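You operate a simulated robot arm through the tools that you are given. There is no shell and no other tool.

The job below is to be done with a simulated two-armed robot. You get a single attempt, and the scene is never put back.

TASK
The union on the flush pipe weeps: tighten it with the blue spanner.
Fine: shut FLUSH and see 0 on its gauge first; spanner back; open FLUSH again, gauge in the green, union seat dry.

It is judged by the outcome, as a careful person would: the job done as asked, and still so three seconds after it is handed in. It fails if anything else is knocked over, pushed out of place, dropped, spilled or broken.

THE ROBOT
Two 7-joint arms with two-finger grippers on one trunk that stands fixed in place. Base frame: the origin is at the foot of the trunk, x ahead of it, y to its left, z up; the work surface is at about z = 0.8. Units: m, degrees, N and s.
The left shoulder is at [0.073, 0.216, 1.143], the right one opposite. With the tool pointing down near the work surface each hand reaches from about 0.3 to 0.82 m from the base axis, measured 20 degrees to its own side. Payload 3.18 kg a hand.
The TCP of each hand is the grasp point between the finger pads, 0.03 m short of the fingertips. In the tool frame z runs along the fingers and y along their closing line. The gripper opens to 0.144 m; its body begins 0.103 m behind the TCP.
Orientation is that of the tool frame in the base frame, as a unit quaternion [x, y, z, w]. With the fingers straight down and closing along the base's y, the tool's x points along the base's -x, its y along +y and its z along -z.

THE INTERFACE
- The arms move only by the tool step_arm. It takes "left_rows", "right_rows" or both (then of equal length, played together; a hand with none holds still); each is a list of rows, each an object (a shift or turn left out is 0, a gripper value left out holds the last) with "slide": the shift along the base's x, y, z in m, a list of three; "rot": the turn, a rotation vector about the base's x, y, z in rad, a list of three; "fingers": the opening, from 0 (shut) to 1 (fully open). In form: [{"slide": [dx, dy, dz], "rot": [rx, ry, rz], "fingers": fingers}, ...]. A call has 1 to 20 rows; each row shifts and turns the commanded pose from where the row before left it. A row lasts 0.2 s, in which the tool goes at most 0.05 m and 8.6 degrees; a call with a longer step from one row to the next is refused whole, and so is a gripper value outside its range. Where a pose cannot be reached the arm comes as near as it can. A force on the tool above 90 N (or 10 N above the force at the start of the call, whichever is more), or a blocked arm, ends the call early, and 0.2 s more pass. The fingers move at their own pace (about 0.1867 m/s each) and stop on an object; they squeeze with about 23 N. The grip force told is the motor's: it shows also when the fingers shut on nothing. Time passes only in rows, and 0.2 s behind the last, so rows that do not move let the fingers close. It gives the time, the measured TCP pose, the force on the tool (base axes), the opening and the grip force at its end, in the units of the frame above (readings bear some noise), with the torque about the TCP (base axes, N m) and any sound that the robot's microphone picked up.
- Cameras (640 x 400 px; columns grow to the right, rows downward): "scene" is now at [0.1535, -0.0484, 1.3507]; the picture's right is [-0.53, -0.85, 0.00], its down [-0.34, 0.21, -0.92] and it looks along [0.78, -0.49, -0.39] (base axes); focal length 270 px, centre (320, 200). "left" rides on the left gripper at [0.076, -0.016, -0.143] in its tool frame; the picture's right is [0.21, 0.98, 0.00], its down [-0.84, 0.18, -0.51] and it looks along [-0.50, 0.11, 0.86] (tool axes); focal length 218 px, centre (320, 200). "right" rides on the right gripper at [0.077, 0.016, -0.143] in its tool frame; the picture's right is [-0.21, 0.98, 0.00], its down [-0.84, -0.18, -0.51] and it looks along [-0.50, -0.11, 0.86] (tool axes); focal length 218 px, centre (320, 200). There is no depth. A picture from a camera that has moved, and an enlarged one, comes with that camera's place and axes in the base frame and with its lens.
- capture(camera): a new picture of that camera. It takes no simulated time.
- lift_body(by): moves the trunk up (or, below 0, down) by that many m; the arms and the scene camera ride with it, the base frame stays. It gives what a move gives, with no picture.
- head_to(pan, tilt): turns the head with the scene camera to pan (to the left, within 80 degrees either way) and tilt (down, from -29 to 69), counted from straight ahead of the robot (the tilt from the chest, where the trunk bows). It gives what a move gives.
- zoom(camera, box): a new picture of the part [left, top, right, bottom] of that camera's present view, enlarged. It takes no simulated time.
- hand_in(): hands the job in; it is judged then, once.

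Nothing tells you positions but the pictures and the camera data. Unless the task says otherwise, let go and move clear before handing in.

The tools are called after ">>>" as a command line: name --argument value ..., lists and objects as JSON in quotes. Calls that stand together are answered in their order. step_arm: Moves the arms, as the interface text tells. Its arguments: {"type":"object","properties":{"left_rows":{"type":"array","items":{"type":"object","properties":{"slide":{"type":"array","items":{"type":"number"}},"rot":{"type":"array","items":{"type":"number"}},"fingers":{"type":"number"}}}},"right_rows":{"type":"array","items":{"type":"object","properties":{"slide":{"type":"array","items":{"type":"number"}},"rot":{"type":"array","items":{"type":"number"}},"fingers":{"type":"number"}}}}},"required":[]} The other tools are called the same way: lift_body (by) moves the trunk up or down; head_to (pan, tilt) turns the head that bears the scene camera; capture (camera) takes a picture; zoom (camera, box) takes an enlarged picture of a part of a camera's view; hand_in () hands the job in.

At the start:

```text
time_s: 0.0
left_tcp_pos: [0.4152, -0.0467, 1.2191]
left_tcp_rot: [-0.002, 1.0, -0.001, 0.0]
left_force: [-0.2, -0.2, 1.1]
left_wrist_torque: [-0.01, 0.02, 0.01]
left_gripper_width: 0.144
left_gripper_force: 0.1
right_tcp_pos: [0.4152, -0.548, 1.2607]
right_tcp_rot: [0.0, 1.0, 0.001, 0.0]
right_force: [-0.6, -0.9, 0.5]
right_wrist_torque: [-0.04, -0.01, -0.02]
right_gripper_width: 0.1439
right_gripper_force: 0.0
trunk travel left (down, up): [-0.225, 0.144]
head pan, tilt (commanded): [-31.9, 23.3]
```

scene: 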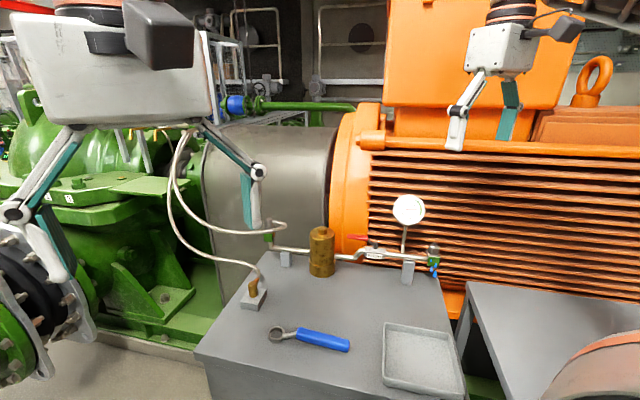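
right: 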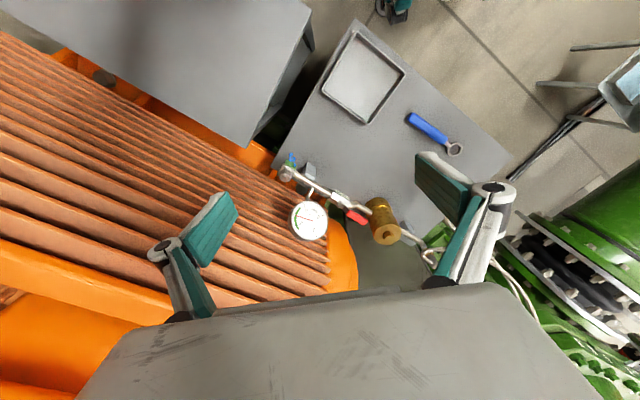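
left: 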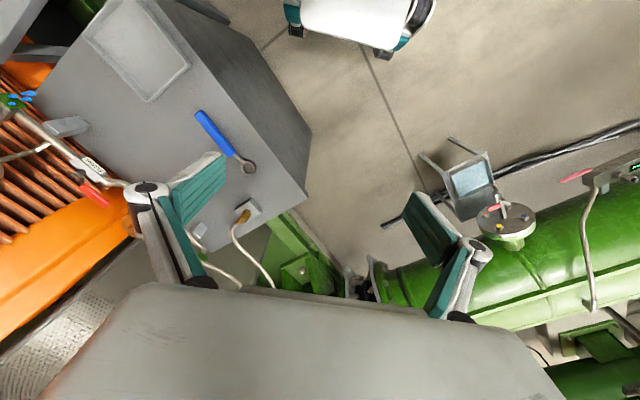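

I see a grey bench with a blue-handled ring spanner, a tray, a brass cylinder, and a pipe with a gauge, a red-handled valve and a union. I'll look closer before moving anything.

>>> zoom --camera "scene" --box '[220, 180, 460, 330]'

>>> zoom --camera "scene" --box '[340, 180, 460, 290]'

>>> zoom --camera "right" --box '[260, 100, 500, 260]'

>>> zoom --camera "left" --box '[0, 60, 320, 280]'

```text
2.67 times, centred on (340, 255) of scene
camera zoom: at [0.1535, -0.0484, 1.3507], right [-0.53, -0.85, 0.0], down [-0.34, 0.21, -0.92], along [0.78, -0.49, -0.39], focal length 721 px, centre (267, 53)
```

zoom: 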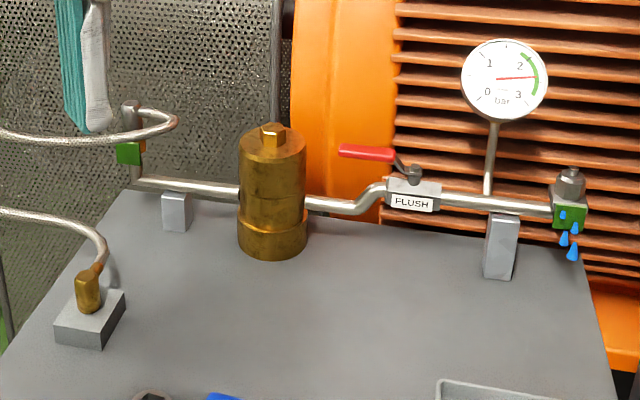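

```text
3.64 times, centred on (400, 235) of scene
camera zoom: at [0.1535, -0.0484, 1.3507], right [-0.53, -0.85, 0.0], down [-0.34, 0.21, -0.92], along [0.78, -0.49, -0.39], focal length 983 px, centre (29, 73)
```

zoom: 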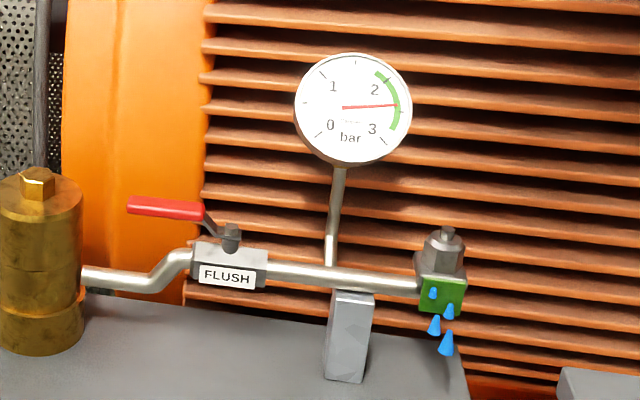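

```text
2.50 times, centred on (380, 180) of right
camera zoom: at [0.3389, -0.5319, 1.4032], right [0.21, 0.98, 0.0], down [0.84, -0.18, 0.51], along [0.5, -0.11, -0.86], focal length 546 px, centre (170, 250)
```

zoom: 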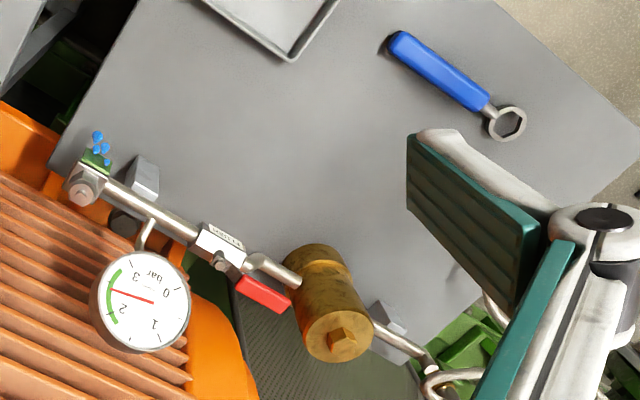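

```text
1.82 times, centred on (160, 170) of left
camera zoom: at [0.3403, -0.0625, 1.3622], right [-0.21, 0.98, 0.0], down [0.84, 0.18, 0.51], along [0.5, 0.11, -0.86], focal length 397 px, centre (611, 254)
```

zoom: 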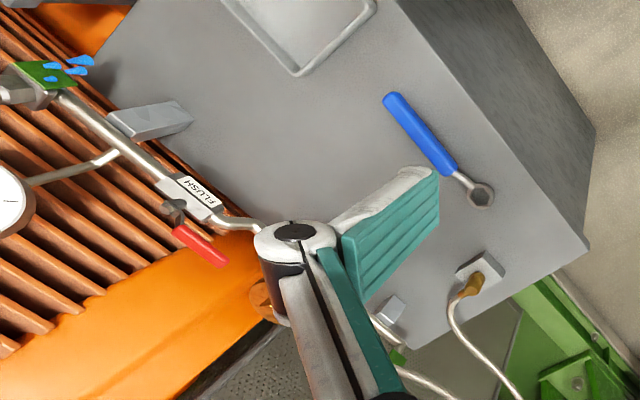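

The weeping union (blue drops) looks to be at the right end of the pipe, near (0.53, -0.66, 0.93), with the FLUSH lever stem near (0.64, -0.54, 0.93). The spanner ring is near (0.605, -0.20, 0.80). I'll zoom in closer on each before moving.

>>> zoom --camera "scene" --box '[410, 230, 458, 290]'

>>> zoom --camera "scene" --box '[340, 220, 400, 270]'

>>> zoom --camera "scene" --box '[260, 310, 360, 370]'

>>> zoom --camera "scene" --box '[240, 210, 350, 310]'

>>> zoom --camera "right" --box '[260, 140, 360, 250]'

```text
6.67 times, centred on (434, 260) of scene
camera zoom: at [0.1535, -0.0484, 1.3507], right [-0.53, -0.85, 0.0], down [-0.34, 0.21, -0.92], along [0.78, -0.49, -0.39], focal length 1802 px, centre (-440, -200)
```

zoom: 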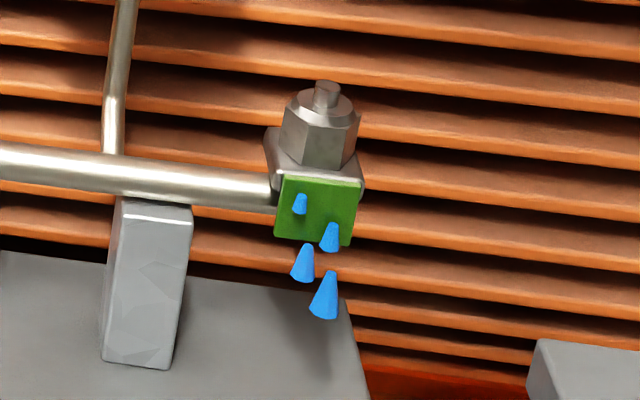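

```text
8.00 times, centred on (370, 245) of scene
camera zoom: at [0.1535, -0.0484, 1.3507], right [-0.53, -0.85, 0.0], down [-0.34, 0.21, -0.92], along [0.78, -0.49, -0.39], focal length 2163 px, centre (-80, -160)
```

zoom: 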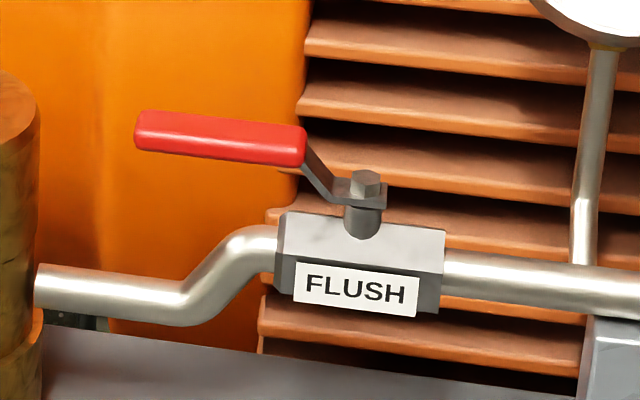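

```text
6.40 times, centred on (310, 340) of scene
camera zoom: at [0.1535, -0.0484, 1.3507], right [-0.53, -0.85, 0.0], down [-0.34, 0.21, -0.92], along [0.78, -0.49, -0.39], focal length 1730 px, centre (384, -696)
```

zoom: 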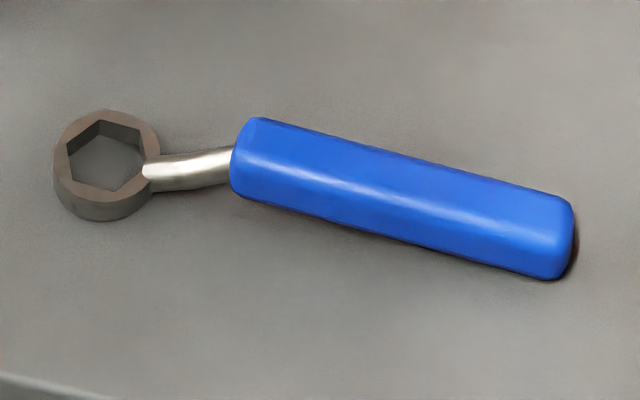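

```text
4.00 times, centred on (295, 260) of scene
camera zoom: at [0.1535, -0.0484, 1.3507], right [-0.53, -0.85, 0.0], down [-0.34, 0.21, -0.92], along [0.78, -0.49, -0.39], focal length 1082 px, centre (420, -40)
```

zoom: 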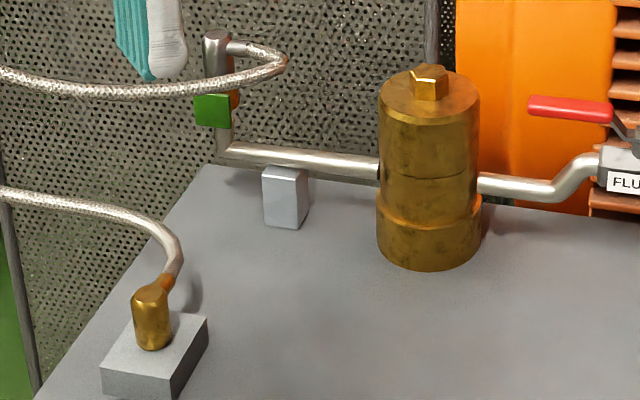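

```text
3.64 times, centred on (310, 195) of right
camera zoom: at [0.3389, -0.5319, 1.4032], right [0.21, 0.98, 0.0], down [0.84, -0.18, 0.51], along [0.5, -0.11, -0.86], focal length 794 px, centre (356, 218)
```

zoom: 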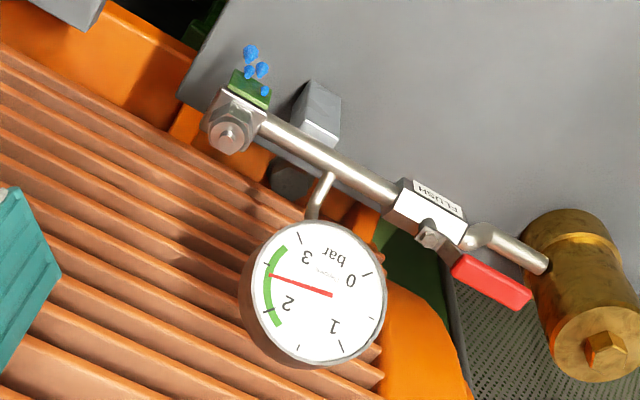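

The union nut is a vertical hex on the end block, and the FLUSH lever lies along the pipe, so it is open, with the gauge at about 2.5. I'll first test the right wrist's turning range in free air and take a look from there.

>>> step_arm --right_rows '[{"rot": [0, 0, 0.14]}, {"rot": [0, 0, 0.14]}, {"rot": [0, 0, 0.14]}, {"rot": [0, 0, 0.14]}, {"rot": [0, 0, 0.14]}, {"rot": [0, 0, 0.14]}, {"rot": [0, 0, 0.14]}, {"rot": [0, 0, 0.14]}, {"rot": [0, 0, 0.14]}, {"rot": [0, 0, 0.14]}, {"rot": [0, 0, 0.14]}, {"rot": [0, 0, 0.14]}, {"rot": [0, 0, 0.14]}, {"rot": [0, 0, 0.14]}, {"rot": [0, 0, 0.14]}, {"rot": [0, 0, 0.14]}]'

```text
time_s: 3.4
left_tcp_pos: [0.4161, -0.0458, 1.2193]
left_tcp_rot: [0.0, 1.0, -0.001, 0.0]
left_force: [0.6, 0.8, -0.3]
left_wrist_torque: [0.0, -0.01, -0.01]
left_gripper_width: 0.1439
left_gripper_force: 0.0
right_tcp_pos: [0.415, -0.5483, 1.2607]
right_tcp_rot: [0.9, -0.435, 0.0, 0.0]
right_force: [-0.4, 0.3, 0.4]
right_wrist_torque: [0.02, -0.01, 0.02]
right_gripper_width: 0.1438
right_gripper_force: 0.0
trunk travel left (down, up): [-0.225, 0.144]
head pan, tilt (commanded): [-31.9, 23.3]
```

The right wrist reaches about +128° without trouble. I'll bring it back to 0° above the union, well above the gauge, for a top-down view.

>>> step_arm --right_rows '[{"slide": [0.009, -0.003, -0.004], "rot": [0, 0, -0.14]}, {"slide": [0.009, -0.003, -0.004], "rot": [0, 0, -0.14]}, {"slide": [0.009, -0.003, -0.004], "rot": [0, 0, -0.14]}, {"slide": [0.009, -0.003, -0.004], "rot": [0, 0, -0.14]}, {"slide": [0.009, -0.003, -0.004], "rot": [0, 0, -0.14]}, {"slide": [0.009, -0.003, -0.004], "rot": [0, 0, -0.14]}, {"slide": [0.009, -0.003, -0.004], "rot": [0, 0, -0.14]}, {"slide": [0.009, -0.003, -0.004], "rot": [0, 0, -0.14]}, {"slide": [0.009, -0.003, -0.004], "rot": [0, 0, -0.14]}, {"slide": [0.009, -0.003, -0.004], "rot": [0, 0, -0.14]}, {"slide": [0.009, -0.003, -0.004], "rot": [0, 0, -0.14]}, {"slide": [0.009, -0.003, -0.004], "rot": [0, 0, -0.14]}, {"slide": [0.009, -0.003, -0.004], "rot": [0, 0, -0.14]}, {"slide": [0.009, -0.003, -0.004], "rot": [0, 0, -0.14]}, {"slide": [0.009, -0.003, -0.004], "rot": [0, 0, -0.14]}, {"slide": [0.009, -0.003, -0.004], "rot": [0, 0, -0.14]}]'

>>> capture --camera "right"

>>> capture --camera "scene"

```text
time_s: 6.8
left_tcp_pos: [0.4162, -0.0461, 1.2187]
left_tcp_rot: [0.0, 1.0, -0.001, -0.001]
left_force: [0.5, -0.4, 0.5]
left_wrist_torque: [0.01, -0.01, 0.02]
left_gripper_width: 0.1442
left_gripper_force: 0.0
right_tcp_pos: [0.5605, -0.5956, 1.1956]
right_tcp_rot: [0.002, 1.0, 0.001, -0.001]
right_force: [-0.6, 0.6, 0.5]
right_wrist_torque: [-0.01, 0.04, 0.03]
right_gripper_width: 0.144
right_gripper_force: 0.0
trunk travel left (down, up): [-0.225, 0.144]
head pan, tilt (commanded): [-31.9, 23.3]
```

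```text
taken
camera right: at [0.4837, -0.5796, 1.3387], right [0.21, 0.98, 0.0], down [0.84, -0.18, 0.51], along [0.5, -0.11, -0.86], focal length 218 px, centre (320, 200)
```

right: 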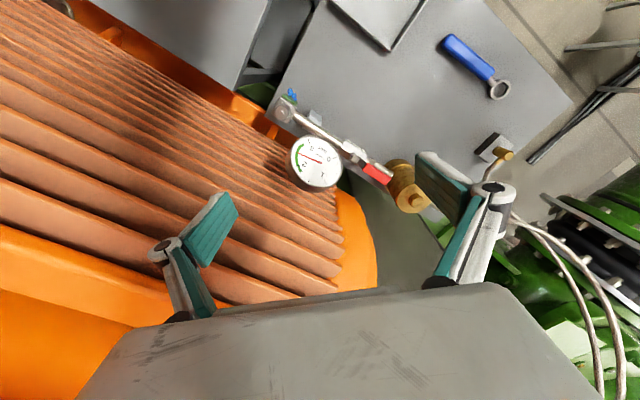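

```text
taken
camera scene: at [0.1539, -0.0485, 1.3506], right [-0.53, -0.85, 0.0], down [-0.34, 0.21, -0.92], along [0.78, -0.49, -0.4], focal length 270 px, centre (320, 200)
```

scene: 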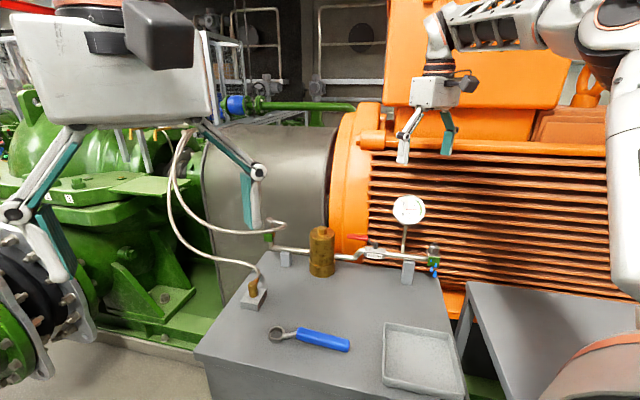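

>>> zoom --camera "right" --box '[265, 75, 345, 145]'

>>> zoom --camera "right" --box '[320, 120, 430, 220]'

>>> zoom --camera "right" --box '[430, 20, 530, 110]'

```text
5.71 times, centred on (305, 110) of right
camera zoom: at [0.4837, -0.5796, 1.3387], right [0.21, 0.98, 0.0], down [0.84, -0.18, 0.51], along [0.5, -0.11, -0.86], focal length 1247 px, centre (406, 714)
```

zoom: 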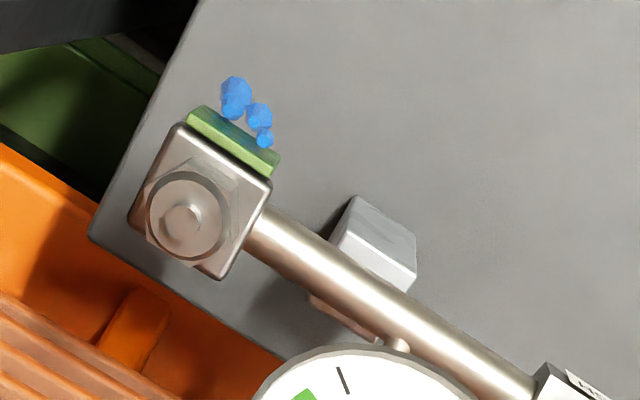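

```text
4.00 times, centred on (375, 170) of right
camera zoom: at [0.4837, -0.5796, 1.3387], right [0.21, 0.98, 0.0], down [0.84, -0.18, 0.51], along [0.5, -0.11, -0.86], focal length 873 px, centre (100, 320)
```

zoom: 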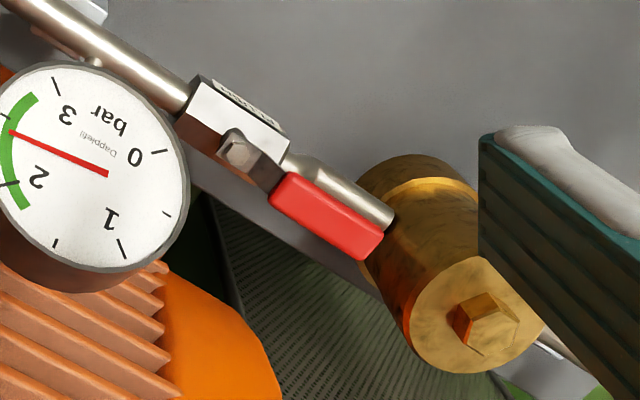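

```text
4.44 times, centred on (480, 65) of right
camera zoom: at [0.4837, -0.5796, 1.3387], right [0.21, 0.98, 0.0], down [0.84, -0.18, 0.51], along [0.5, -0.11, -0.86], focal length 970 px, centre (-391, 800)
```

zoom: 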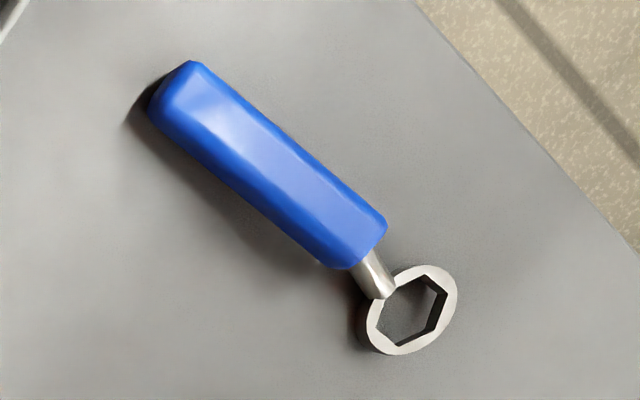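

>>> zoom --camera "scene" --box '[320, 90, 460, 250]'

>>> zoom --camera "right" --box '[200, 160, 420, 300]'

>>> capture --camera "left"

```text
2.50 times, centred on (390, 170) of scene
camera zoom: at [0.1539, -0.0485, 1.3506], right [-0.53, -0.85, 0.0], down [-0.34, 0.21, -0.92], along [0.78, -0.49, -0.4], focal length 676 px, centre (145, 275)
```

zoom: 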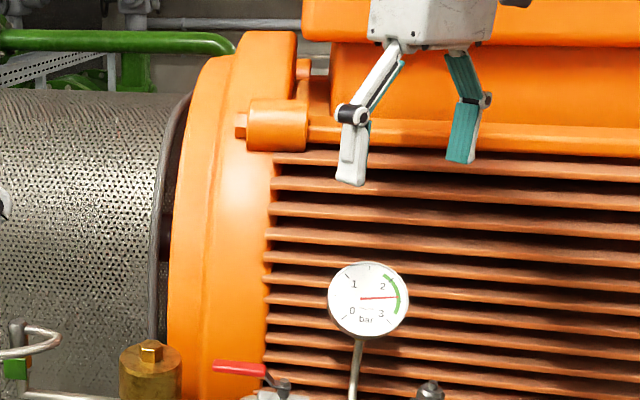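

```text
2.86 times, centred on (310, 230) of right
camera zoom: at [0.4837, -0.5796, 1.3387], right [0.21, 0.98, 0.0], down [0.84, -0.18, 0.51], along [0.5, -0.11, -0.86], focal length 624 px, centre (349, 114)
```

zoom: 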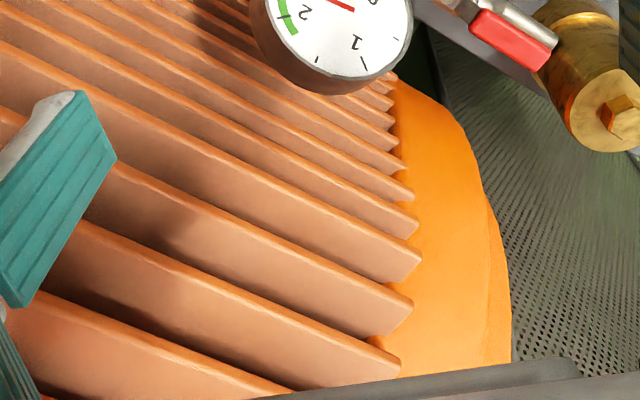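

```text
taken
camera left: at [0.3407, -0.0627, 1.362], right [-0.21, 0.98, 0.0], down [0.84, 0.18, 0.51], along [0.5, 0.11, -0.86], focal length 218 px, centre (320, 200)
```

left: 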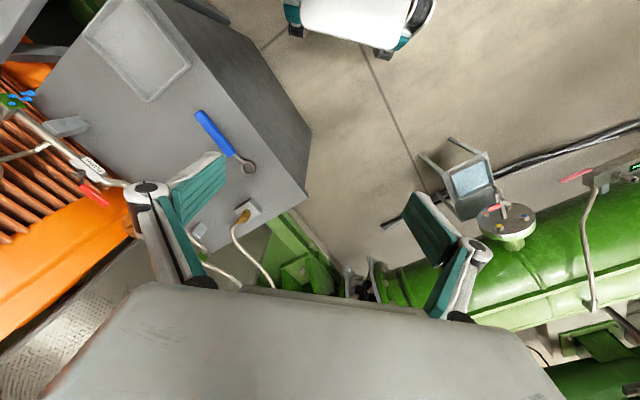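

The motor fins come within about 0.10 m of the lever, so I'll narrow the fingers. I'll turn the right hand to about -135° so the camera stays clear of the gauge, and hover above the lever grip.

>>> step_arm --right_rows '[{"slide": [0.0, 0.01, 0.0], "rot": [0, 0, -0.1386], "fingers": 0.35}, {"slide": [0.0, 0.01, 0.0], "rot": [0, 0, -0.1386]}, {"slide": [0.007, 0.006, 0.0], "rot": [0, 0, -0.1386]}, {"slide": [0.008, 0.006, 0.0], "rot": [0, 0, -0.1386]}, {"slide": [0.008, 0.006, 0.0], "rot": [0, 0, -0.1386]}, {"slide": [0.008, 0.006, 0.0], "rot": [0, 0, -0.1386]}, {"slide": [0.008, 0.005, 0.0], "rot": [0, 0, -0.1386]}, {"slide": [0.008, 0.005, -0.004], "rot": [0, 0, -0.1386]}, {"slide": [0.008, 0.005, -0.004], "rot": [0, 0, -0.1386]}, {"slide": [0.008, 0.005, -0.004], "rot": [0, 0, -0.1386]}, {"slide": [0.008, 0.005, -0.004], "rot": [0, 0, -0.1386]}, {"slide": [0.008, 0.005, -0.005], "rot": [0, 0, -0.1386]}, {"slide": [0.008, 0.005, -0.005], "rot": [0, 0, -0.1386]}, {"slide": [0.008, 0.005, -0.005], "rot": [0, 0, -0.1386]}, {"slide": [0.008, 0.005, -0.005], "rot": [0, 0, -0.1386]}, {"slide": [0.008, 0.003, -0.005], "rot": [0, 0, -0.1386]}, {"slide": [0.0085, 0.0026, -0.005], "rot": [0, 0, -0.1386]}]'

>>> capture --camera "right"

>>> capture --camera "scene"

```text
time_s: 10.4
left_tcp_pos: [0.4156, -0.0464, 1.2194]
left_tcp_rot: [-0.001, 1.0, -0.001, 0.0]
left_force: [-0.3, -0.1, -0.5]
left_wrist_torque: [0.03, -0.05, 0.0]
left_gripper_width: 0.144
left_gripper_force: 0.0
right_tcp_pos: [0.5961, -0.628, 1.1775]
right_tcp_rot: [0.743, 0.667, 0.016, -0.042]
right_force: [-1.0, -0.4, -0.3]
right_wrist_torque: [-0.01, -0.05, 0.01]
right_gripper_width: 0.0503
right_gripper_force: 0.1
right hand out of reach, approached as far as the arm can: row 6, 7, 10, 11, 12, 13, 14, 15, 16, 17
trunk travel left (down, up): [-0.225, 0.144]
head pan, tilt (commanded): [-31.9, 23.3]
```

```text
taken
camera right: at [0.6254, -0.566, 1.3248], right [0.95, -0.31, -0.06], down [-0.25, -0.86, 0.45], along [-0.19, -0.41, -0.89], focal length 218 px, centre (320, 200)
```

right: 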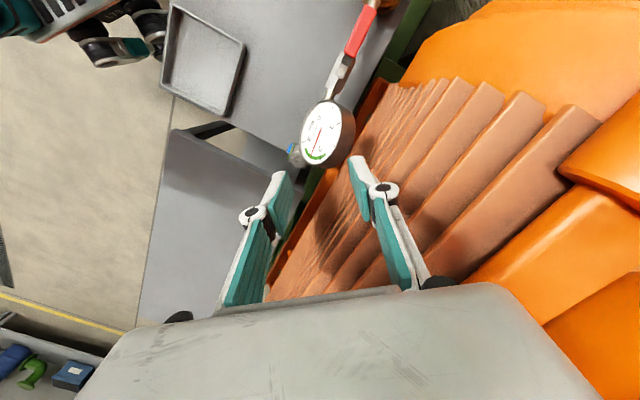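

```text
taken
camera scene: at [0.1525, -0.049, 1.3509], right [-0.53, -0.85, 0.0], down [-0.33, 0.21, -0.92], along [0.78, -0.48, -0.39], focal length 270 px, centre (320, 200)
```

scene: 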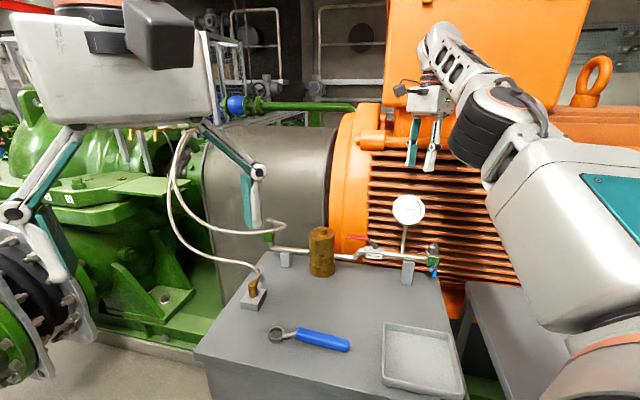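

The wrist stops at about -96° on that side, so I'll push the lever with closed fingers instead, hand at about -45°. I'll back off from the limit toward the robot first and see how the command behaves.

>>> step_arm --right_rows '[{"slide": [-0.005, 0.01, 0.005], "rot": [0, 0, 0.14]}, {"slide": [-0.005, 0.01, 0.005], "rot": [0, 0, 0.14]}, {"slide": [-0.005, 0.01, 0.005], "rot": [0, 0, 0.14]}]'

```text
time_s: 11.2
left_tcp_pos: [0.416, -0.0468, 1.2185]
left_tcp_rot: [-0.002, 1.0, -0.001, 0.001]
left_force: [0.2, 0.1, -0.3]
left_wrist_torque: [0.01, -0.01, 0.01]
left_gripper_width: 0.1439
left_gripper_force: 0.0
right_tcp_pos: [0.584, -0.6466, 1.1719]
right_tcp_rot: [0.587, 0.808, 0.005, -0.041]
right_force: [-0.2, 0.6, -0.9]
right_wrist_torque: [-0.03, 0.0, 0.03]
right_gripper_width: 0.0503
right_gripper_force: 0.1
right hand out of reach, approached as far as the arm can: row 1, 2, 3
trunk travel left (down, up): [-0.225, 0.144]
head pan, tilt (commanded): [-31.9, 23.3]
```

>>> step_arm --right_rows '[{"slide": [0, 0, 0.01], "rot": [0, 0, 0.14]}, {"slide": [0, 0, 0.01], "rot": [0, 0, 0.14]}, {"slide": [0, 0, 0.01], "rot": [0, 0, 0.14]}]'

>>> capture --camera "scene"

```text
time_s: 12.0
left_tcp_pos: [0.4164, -0.0476, 1.219]
left_tcp_rot: [-0.001, 1.0, -0.001, 0.0]
left_force: [0.2, 0.7, -0.4]
left_wrist_torque: [-0.01, 0.02, -0.02]
left_gripper_width: 0.144
left_gripper_force: 0.2
right_tcp_pos: [0.5755, -0.6584, 1.1752]
right_tcp_rot: [0.407, 0.913, -0.005, -0.039]
right_force: [-0.9, -0.1, 0.6]
right_wrist_torque: [-0.02, 0.0, 0.02]
right_gripper_width: 0.0503
right_gripper_force: 0.0
right hand out of reach, approached as far as the arm can: row 1, 2, 3
trunk travel left (down, up): [-0.225, 0.144]
head pan, tilt (commanded): [-31.9, 23.3]
```

```text
taken
camera scene: at [0.1534, -0.0484, 1.3508], right [-0.53, -0.85, 0.0], down [-0.34, 0.21, -0.92], along [0.78, -0.49, -0.39], focal length 270 px, centre (320, 200)
```

scene: 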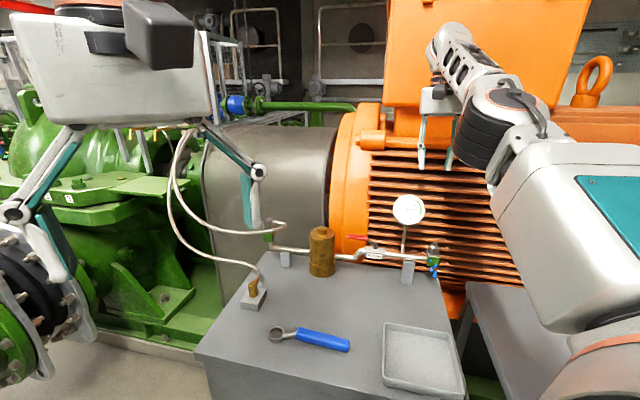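

>>> step_arm --right_rows '[{"slide": [-0.02, 0.01, 0.01], "rot": [0, 0, 0.14]}, {"slide": [-0.02, 0.01, 0.01], "rot": [0, 0, 0.14]}, {"slide": [-0.02, 0.01, 0.01], "rot": [0, 0, 0.14]}]'

```text
time_s: 12.8
left_tcp_pos: [0.4164, -0.0469, 1.2186]
left_tcp_rot: [0.0, 1.0, -0.001, 0.0]
left_force: [0.4, -0.6, 0.2]
left_wrist_torque: [-0.02, -0.02, -0.01]
left_gripper_width: 0.1441
left_gripper_force: 0.1
right_tcp_pos: [0.5671, -0.6687, 1.1878]
right_tcp_rot: [0.207, 0.978, -0.015, -0.037]
right_force: [-1.0, 0.0, 0.6]
right_wrist_torque: [-0.03, 0.0, 0.01]
right_gripper_width: 0.0502
right_gripper_force: 0.1
right hand out of reach, approached as far as the arm can: row 1, 2, 3
trunk travel left (down, up): [-0.225, 0.144]
head pan, tilt (commanded): [-31.9, 23.3]
```

>>> step_arm --right_rows '[{"slide": [0, 0, 0.0]}, {"slide": [0, 0, 0.0]}, {"slide": [0, 0, 0]}]'

```text
time_s: 13.6
left_tcp_pos: [0.4172, -0.0466, 1.2174]
left_tcp_rot: [-0.001, 1.0, -0.001, 0.0]
left_force: [-0.3, -0.1, 0.5]
left_wrist_torque: [0.0, -0.01, -0.02]
left_gripper_width: 0.144
left_gripper_force: 0.0
right_tcp_pos: [0.5674, -0.6694, 1.1864]
right_tcp_rot: [0.208, 0.977, -0.015, -0.037]
right_force: [-0.4, -0.1, -0.4]
right_wrist_torque: [0.01, 0.01, 0.01]
right_gripper_width: 0.0505
right_gripper_force: 0.0
trunk travel left (down, up): [-0.225, 0.144]
head pan, tilt (commanded): [-31.9, 23.3]
```

>>> step_arm --right_rows '[{"rot": [0, 0, 0.14]}, {"rot": [0, 0, 0.14]}, {"rot": [0, 0, 0.14]}]'

```text
time_s: 14.4
left_tcp_pos: [0.4155, -0.0465, 1.219]
left_tcp_rot: [0.0, 1.0, -0.001, 0.0]
left_force: [-0.3, 0.4, 0.2]
left_wrist_torque: [0.01, -0.03, 0.03]
left_gripper_width: 0.1442
left_gripper_force: 0.1
right_tcp_pos: [0.5634, -0.6721, 1.1946]
right_tcp_rot: [0.0, 0.999, -0.02, -0.039]
right_force: [0.2, 0.2, 0.4]
right_wrist_torque: [0.03, 0.01, -0.01]
right_gripper_width: 0.0504
right_gripper_force: 0.1
right hand out of reach, approached as far as the arm can: row 3
trunk travel left (down, up): [-0.225, 0.144]
head pan, tilt (commanded): [-31.9, 23.3]
```

>>> step_arm --right_rows '[{"slide": [-0.02, 0, 0.01]}, {"slide": [-0.02, 0, 0.01]}, {"slide": [-0.02, 0.0, 0.01]}, {"slide": [-0.02, 0.0, 0.01]}]'

>>> capture --camera "scene"

```text
time_s: 15.4
left_tcp_pos: [0.4145, -0.048, 1.2199]
left_tcp_rot: [-0.001, 1.0, 0.0, 0.001]
left_force: [-1.0, -0.7, 0.4]
left_wrist_torque: [0.03, -0.04, 0.0]
left_gripper_width: 0.1441
left_gripper_force: 0.0
right_tcp_pos: [0.5293, -0.6869, 1.2211]
right_tcp_rot: [0.0, 0.999, -0.021, -0.037]
right_force: [0.4, -0.2, 0.9]
right_wrist_torque: [0.04, -0.03, -0.01]
right_gripper_width: 0.0503
right_gripper_force: 0.1
right hand out of reach, approached as far as the arm can: row 1, 2, 3
trunk travel left (down, up): [-0.225, 0.144]
head pan, tilt (commanded): [-31.9, 23.3]
```

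```text
taken
camera scene: at [0.1517, -0.0493, 1.3512], right [-0.53, -0.85, 0.0], down [-0.33, 0.21, -0.92], along [0.78, -0.49, -0.39], focal length 270 px, centre (320, 200)
```

scene: 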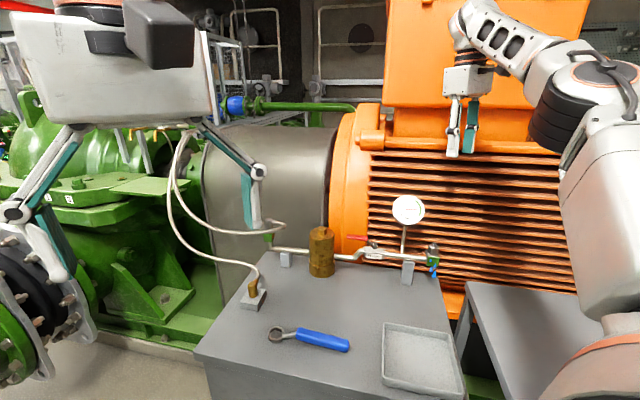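

>>> step_arm --right_rows '[{"slide": [-0.02, 0.01, 0.01]}, {"slide": [-0.02, 0.01, 0.01]}, {"slide": [-0.02, 0.02, 0.01]}, {"slide": [-0.02, 0.02, 0.0]}]'

```text
time_s: 16.4
left_tcp_pos: [0.4164, -0.0461, 1.2182]
left_tcp_rot: [-0.001, 1.0, -0.001, 0.0]
left_force: [0.3, -0.6, -0.1]
left_wrist_torque: [-0.01, 0.01, -0.03]
left_gripper_width: 0.144
left_gripper_force: 0.1
right_tcp_pos: [0.4516, -0.6249, 1.2487]
right_tcp_rot: [0.001, 0.999, -0.022, -0.038]
right_force: [-0.6, 0.2, -0.3]
right_wrist_torque: [0.01, 0.01, 0.0]
right_gripper_width: 0.0506
right_gripper_force: 0.1
trunk travel left (down, up): [-0.225, 0.144]
head pan, tilt (commanded): [-31.9, 23.3]
```

The right arm is free again with a small tilt left over. I'll level the hand, shut the fingers and move over the bench side of the lever at rotation 0.

>>> step_arm --right_rows '[{"rot": [0.044, -0.076, 0.002], "fingers": 0.0}, {"slide": [0.0, 0.02, 0]}, {"slide": [0.01, 0.025, 0]}, {"slide": [0.02, 0.025, 0]}, {"slide": [0.025, 0.02, -0.008]}, {"slide": [0.025, 0.015, -0.008]}, {"slide": [0.025, 0.01, -0.008]}, {"slide": [0.025, 0.01, -0.008]}, {"slide": [0.025, 0.0, -0.008]}, {"slide": [0.025, 0.0, -0.008]}]'

>>> capture --camera "right"

>>> capture --camera "scene"

```text
time_s: 18.6
left_tcp_pos: [0.4196, -0.048, 1.2174]
left_tcp_rot: [-0.001, 1.0, -0.001, -0.001]
left_force: [-0.1, 0.2, 0.1]
left_wrist_torque: [0.01, 0.04, -0.03]
left_gripper_width: 0.1436
left_gripper_force: 0.2
right_tcp_pos: [0.6325, -0.5001, 1.1986]
right_tcp_rot: [-0.001, 1.0, 0.002, -0.002]
right_force: [0.3, 0.0, 0.3]
right_wrist_torque: [0.02, 0.06, 0.01]
right_gripper_width: 0.0003
right_gripper_force: 23.0
trunk travel left (down, up): [-0.225, 0.144]
head pan, tilt (commanded): [-31.9, 23.3]
```

```text
taken
camera right: at [0.557, -0.4847, 1.3425], right [0.21, 0.98, 0.0], down [0.84, -0.18, 0.5], along [0.49, -0.1, -0.86], focal length 218 px, centre (320, 200)
```

right: 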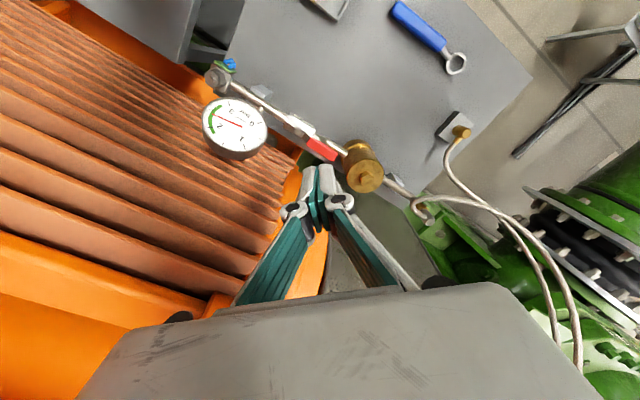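

```text
taken
camera scene: at [0.155, -0.0488, 1.3503], right [-0.53, -0.85, 0.0], down [-0.34, 0.21, -0.92], along [0.78, -0.49, -0.4], focal length 270 px, centre (320, 200)
```

scene: 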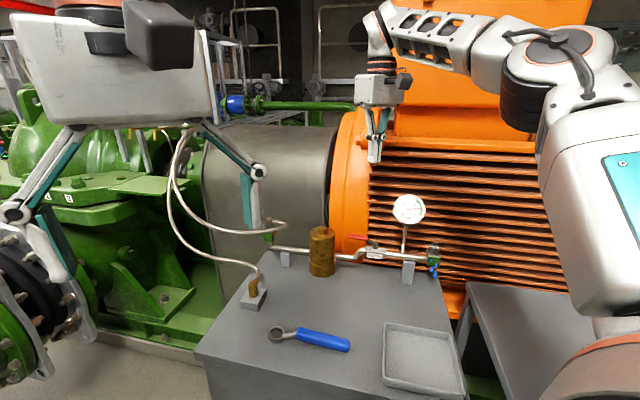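

>>> zoom --camera "right" --box '[260, 100, 360, 180]'

>>> zoom --camera "scene" --box '[330, 90, 430, 260]'

```text
5.00 times, centred on (310, 140) of right
camera zoom: at [0.557, -0.4847, 1.3425], right [0.21, 0.98, 0.0], down [0.84, -0.18, 0.5], along [0.49, -0.1, -0.86], focal length 1091 px, centre (370, 500)
```

zoom: 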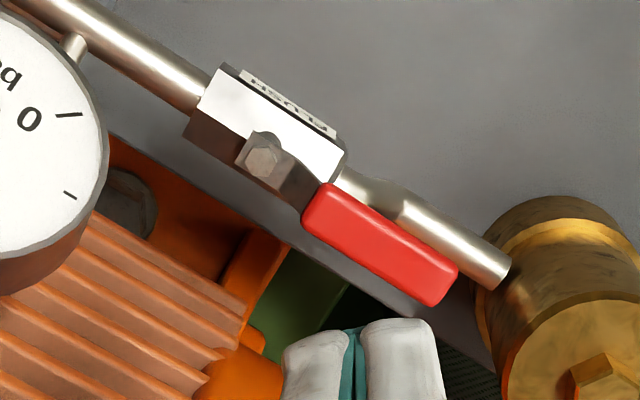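

```text
2.35 times, centred on (380, 175) of scene
camera zoom: at [0.155, -0.0488, 1.3503], right [-0.53, -0.85, 0.0], down [-0.34, 0.21, -0.92], along [0.78, -0.49, -0.4], focal length 636 px, centre (179, 259)
```

zoom: 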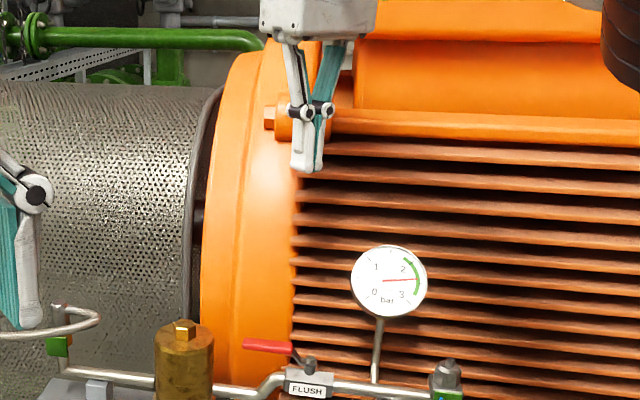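

The lever runs at 45° from the stem at about (0.642, -0.543), and the upper motor parts sit well back. I'll go behind the lever on its motor side with shut fingers and descend partway to check clearances.

>>> step_arm --right_rows '[{"slide": [0.02, -0.007, 0]}, {"slide": [0.02, -0.007, 0]}, {"slide": [0.02, -0.007, 0]}, {"slide": [0.0185, -0.0064, 0]}, {"slide": [0, 0, -0.025]}, {"slide": [0, 0, -0.025]}, {"slide": [0, 0, -0.025]}, {"slide": [0, 0, -0.025]}, {"slide": [0, 0, -0.02]}]'

>>> capture --camera "right"

>>> zoom --camera "scene" --box '[310, 90, 450, 270]'

```text
time_s: 20.6
left_tcp_pos: [0.4156, -0.0468, 1.2184]
left_tcp_rot: [-0.001, 1.0, -0.001, -0.001]
left_force: [0.0, 0.1, -0.2]
left_wrist_torque: [-0.02, -0.02, -0.01]
left_gripper_width: 0.1438
left_gripper_force: 0.0
right_tcp_pos: [0.6464, -0.5023, 1.0819]
right_tcp_rot: [0.001, 1.0, 0.002, -0.001]
right_force: [-0.4, -0.3, -0.3]
right_wrist_torque: [0.01, 0.01, 0.0]
right_gripper_width: 0.0
right_gripper_force: 23.4
right hand out of reach, approached as far as the arm can: row 1, 2, 3, 4
trunk travel left (down, up): [-0.225, 0.144]
head pan, tilt (commanded): [-31.9, 23.3]
```

```text
taken
camera right: at [0.5704, -0.4874, 1.2262], right [0.21, 0.98, 0.0], down [0.84, -0.18, 0.51], along [0.49, -0.1, -0.86], focal length 218 px, centre (320, 200)
```

right: 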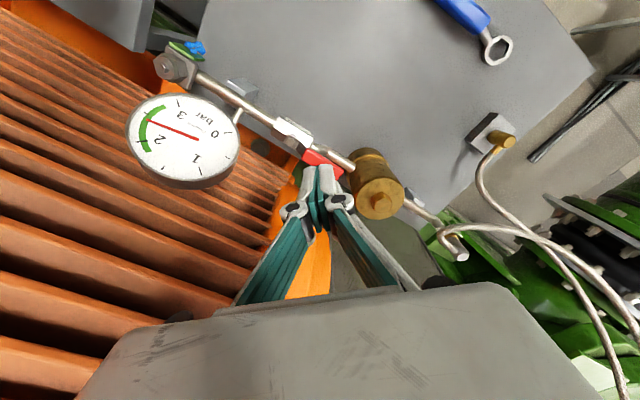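

```text
2.22 times, centred on (380, 180) of scene
camera zoom: at [0.1538, -0.0488, 1.3506], right [-0.53, -0.85, 0.0], down [-0.34, 0.21, -0.92], along [0.78, -0.49, -0.4], focal length 601 px, centre (187, 244)
```

zoom: 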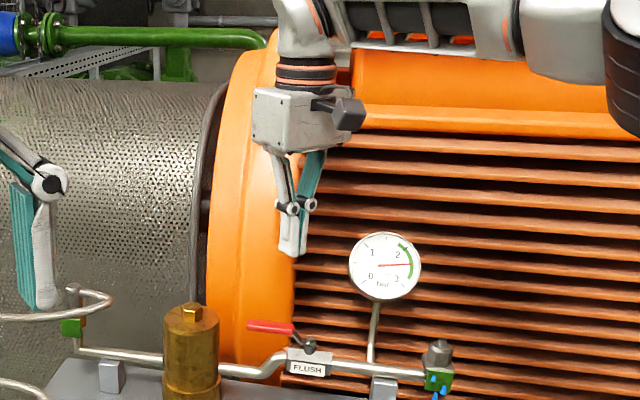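

Reach runs out at height, but it should grow lower down. I'll drop to just above lever height on the bench side and try moving behind the lever there.

>>> step_arm --right_rows '[{"slide": [-0.01, 0.02, -0.025]}, {"slide": [0, 0.01, -0.025]}, {"slide": [0, 0, -0.025]}, {"slide": [0.015, -0.01, 0]}, {"slide": [0.015, -0.01, 0]}]'

>>> zoom --camera "scene" --box '[310, 150, 450, 270]'

```text
time_s: 21.8
left_tcp_pos: [0.4162, -0.0459, 1.2191]
left_tcp_rot: [-0.001, 1.0, -0.001, -0.001]
left_force: [0.0, -0.4, 0.4]
left_wrist_torque: [0.02, 0.0, -0.02]
left_gripper_width: 0.1441
left_gripper_force: 0.1
right_tcp_pos: [0.6666, -0.494, 1.0069]
right_tcp_rot: [0.0, 1.0, 0.001, 0.0]
right_force: [-0.6, -0.1, 0.2]
right_wrist_torque: [-0.01, 0.02, 0.01]
right_gripper_width: 0.0002
right_gripper_force: 23.2
trunk travel left (down, up): [-0.225, 0.144]
head pan, tilt (commanded): [-31.9, 23.3]
```

```text
3.33 times, centred on (380, 210) of scene
camera zoom: at [0.154, -0.049, 1.3506], right [-0.53, -0.85, 0.0], down [-0.34, 0.21, -0.92], along [0.78, -0.49, -0.4], focal length 901 px, centre (120, 167)
```

zoom: 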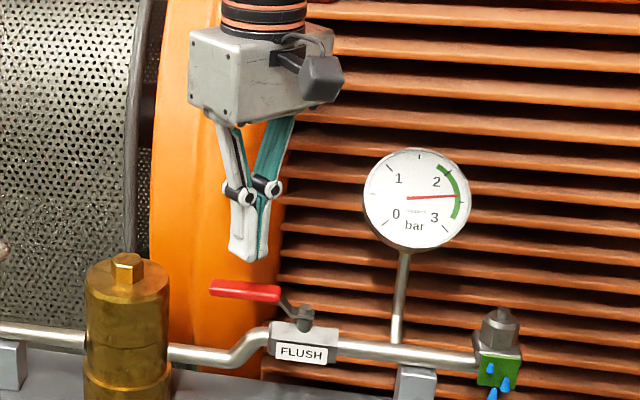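

>>> step_arm --right_rows '[{"slide": [0.012, -0.008, 0]}, {"slide": [0.012, -0.008, 0]}, {"slide": [0.012, -0.009, 0]}, {"slide": [0.0085, -0.0085, 0]}]'

>>> zoom --camera "scene" --box '[310, 150, 450, 270]'

>>> capture --camera "right"

```text
time_s: 22.8
left_tcp_pos: [0.4174, -0.0474, 1.2176]
left_tcp_rot: [0.0, 1.0, -0.001, 0.0]
left_force: [0.4, -0.2, -0.2]
left_wrist_torque: [0.05, 0.0, 0.04]
left_gripper_width: 0.1439
left_gripper_force: 0.0
right_tcp_pos: [0.711, -0.5276, 1.0075]
right_tcp_rot: [-0.001, 1.0, 0.002, -0.001]
right_force: [-0.7, -1.0, 0.7]
right_wrist_torque: [0.01, 0.03, 0.01]
right_gripper_width: 0.0
right_gripper_force: 23.1
trunk travel left (down, up): [-0.225, 0.144]
head pan, tilt (commanded): [-31.9, 23.3]
```

```text
3.33 times, centred on (380, 210) of scene
camera zoom: at [0.1539, -0.0489, 1.3506], right [-0.53, -0.85, 0.0], down [-0.34, 0.21, -0.92], along [0.78, -0.49, -0.4], focal length 901 px, centre (120, 167)
```

zoom: 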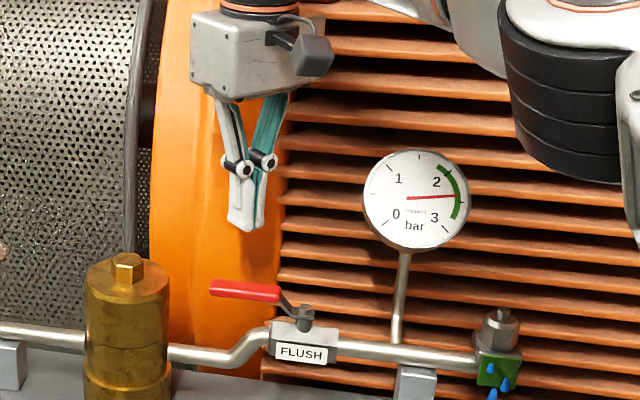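

```text
taken
camera right: at [0.6347, -0.5118, 1.1509], right [0.21, 0.98, 0.0], down [0.84, -0.18, 0.51], along [0.49, -0.1, -0.86], focal length 218 px, centre (320, 200)
```

right: 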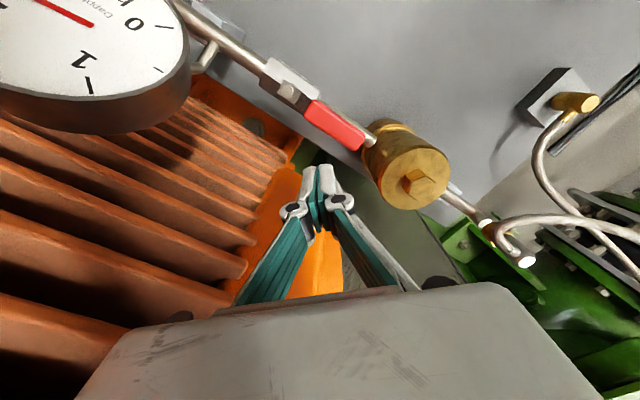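

The shut fingers are behind the lever and clear of it. I'll descend to lever height and push it about 20° toward the bench, then check.

>>> step_arm --right_rows '[{"slide": [0, 0, -0.018]}, {"slide": [0, 0, -0.018]}, {"slide": [0, 0, -0.0165]}, {"slide": [-0.0068, 0.0072, 0]}, {"slide": [-0.0054, 0.0108, 0]}, {"slide": [-0.007, 0.0096, 0]}]'

>>> zoom --camera "scene" --box '[310, 170, 450, 270]'

>>> capture --camera "right"

```text
time_s: 24.2
left_tcp_pos: [0.4154, -0.0466, 1.2188]
left_tcp_rot: [-0.001, 1.0, -0.001, 0.0]
left_force: [0.0, 0.2, 0.5]
left_wrist_torque: [-0.02, -0.03, 0.0]
left_gripper_width: 0.144
left_gripper_force: 0.1
right_tcp_pos: [0.6909, -0.4986, 0.956]
right_tcp_rot: [-0.002, 1.0, 0.002, -0.001]
right_force: [-0.4, 0.5, 1.0]
right_wrist_torque: [0.01, -0.06, 0.01]
right_gripper_width: 0.0
right_gripper_force: 22.8
trunk travel left (down, up): [-0.225, 0.144]
head pan, tilt (commanded): [-31.9, 23.3]
```

```text
4.00 times, centred on (380, 220) of scene
camera zoom: at [0.1532, -0.0483, 1.3508], right [-0.53, -0.85, 0.0], down [-0.34, 0.21, -0.92], along [0.78, -0.49, -0.39], focal length 1082 px, centre (80, 120)
```

zoom: 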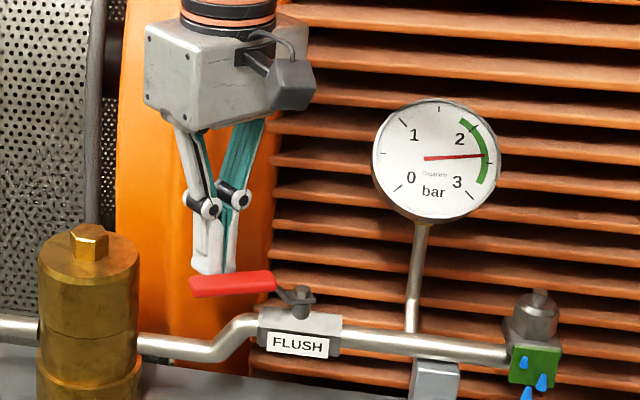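

```text
taken
camera right: at [0.6149, -0.4827, 1.0995], right [0.21, 0.98, 0.0], down [0.84, -0.18, 0.51], along [0.5, -0.1, -0.86], focal length 218 px, centre (320, 200)
```

right: 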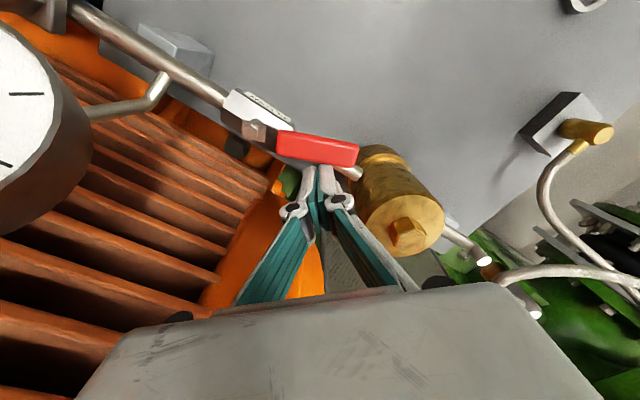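

The lever turns freely toward the bench. I'll continue the sweep to about 120°, then check the lever and gauge.

>>> step_arm --right_rows '[{"slide": [-0.0097, 0.0084, 0]}, {"slide": [-0.0088, 0.0043, 0]}, {"slide": [-0.0088, 0.0043, 0]}, {"slide": [-0.0087, 0.0034, 0]}, {"slide": [-0.0096, 0.002, 0]}, {"slide": [-0.0105, 0.0003, 0]}]'

>>> zoom --camera "scene" --box '[310, 170, 450, 270]'

>>> capture --camera "right"

```text
time_s: 25.6
left_tcp_pos: [0.4161, -0.0466, 1.2177]
left_tcp_rot: [-0.001, 1.0, -0.001, 0.0]
left_force: [0.4, 0.1, 0.0]
left_wrist_torque: [-0.01, 0.0, 0.0]
left_gripper_width: 0.1439
left_gripper_force: 0.0
right_tcp_pos: [0.635, -0.4762, 0.9568]
right_tcp_rot: [-0.001, 1.0, 0.002, 0.0]
right_force: [1.2, 0.6, 1.1]
right_wrist_torque: [-0.02, -0.03, -0.03]
right_gripper_width: 0.0
right_gripper_force: 23.1
trunk travel left (down, up): [-0.225, 0.144]
head pan, tilt (commanded): [-31.9, 23.3]
```

```text
4.00 times, centred on (380, 220) of scene
camera zoom: at [0.1534, -0.0484, 1.3508], right [-0.53, -0.85, 0.0], down [-0.34, 0.21, -0.92], along [0.78, -0.49, -0.39], focal length 1082 px, centre (80, 120)
```

zoom: 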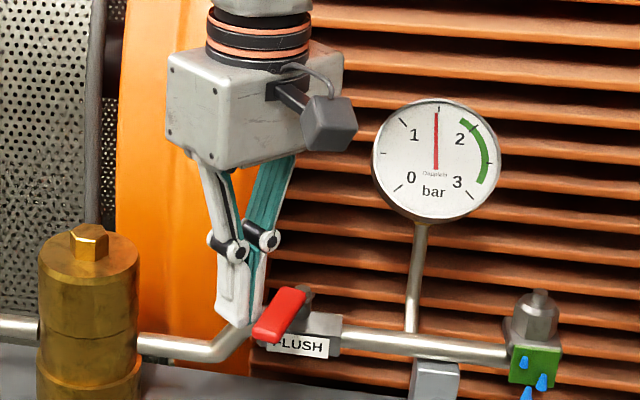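

```text
taken
camera right: at [0.5589, -0.4605, 1.0993], right [0.21, 0.98, 0.0], down [0.84, -0.18, 0.51], along [0.5, -0.1, -0.86], focal length 218 px, centre (320, 200)
```

right: 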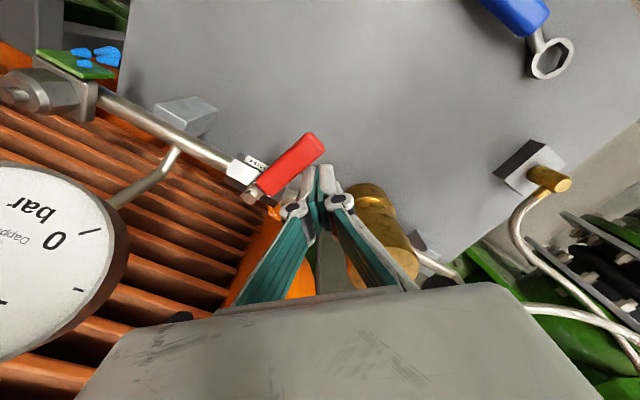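

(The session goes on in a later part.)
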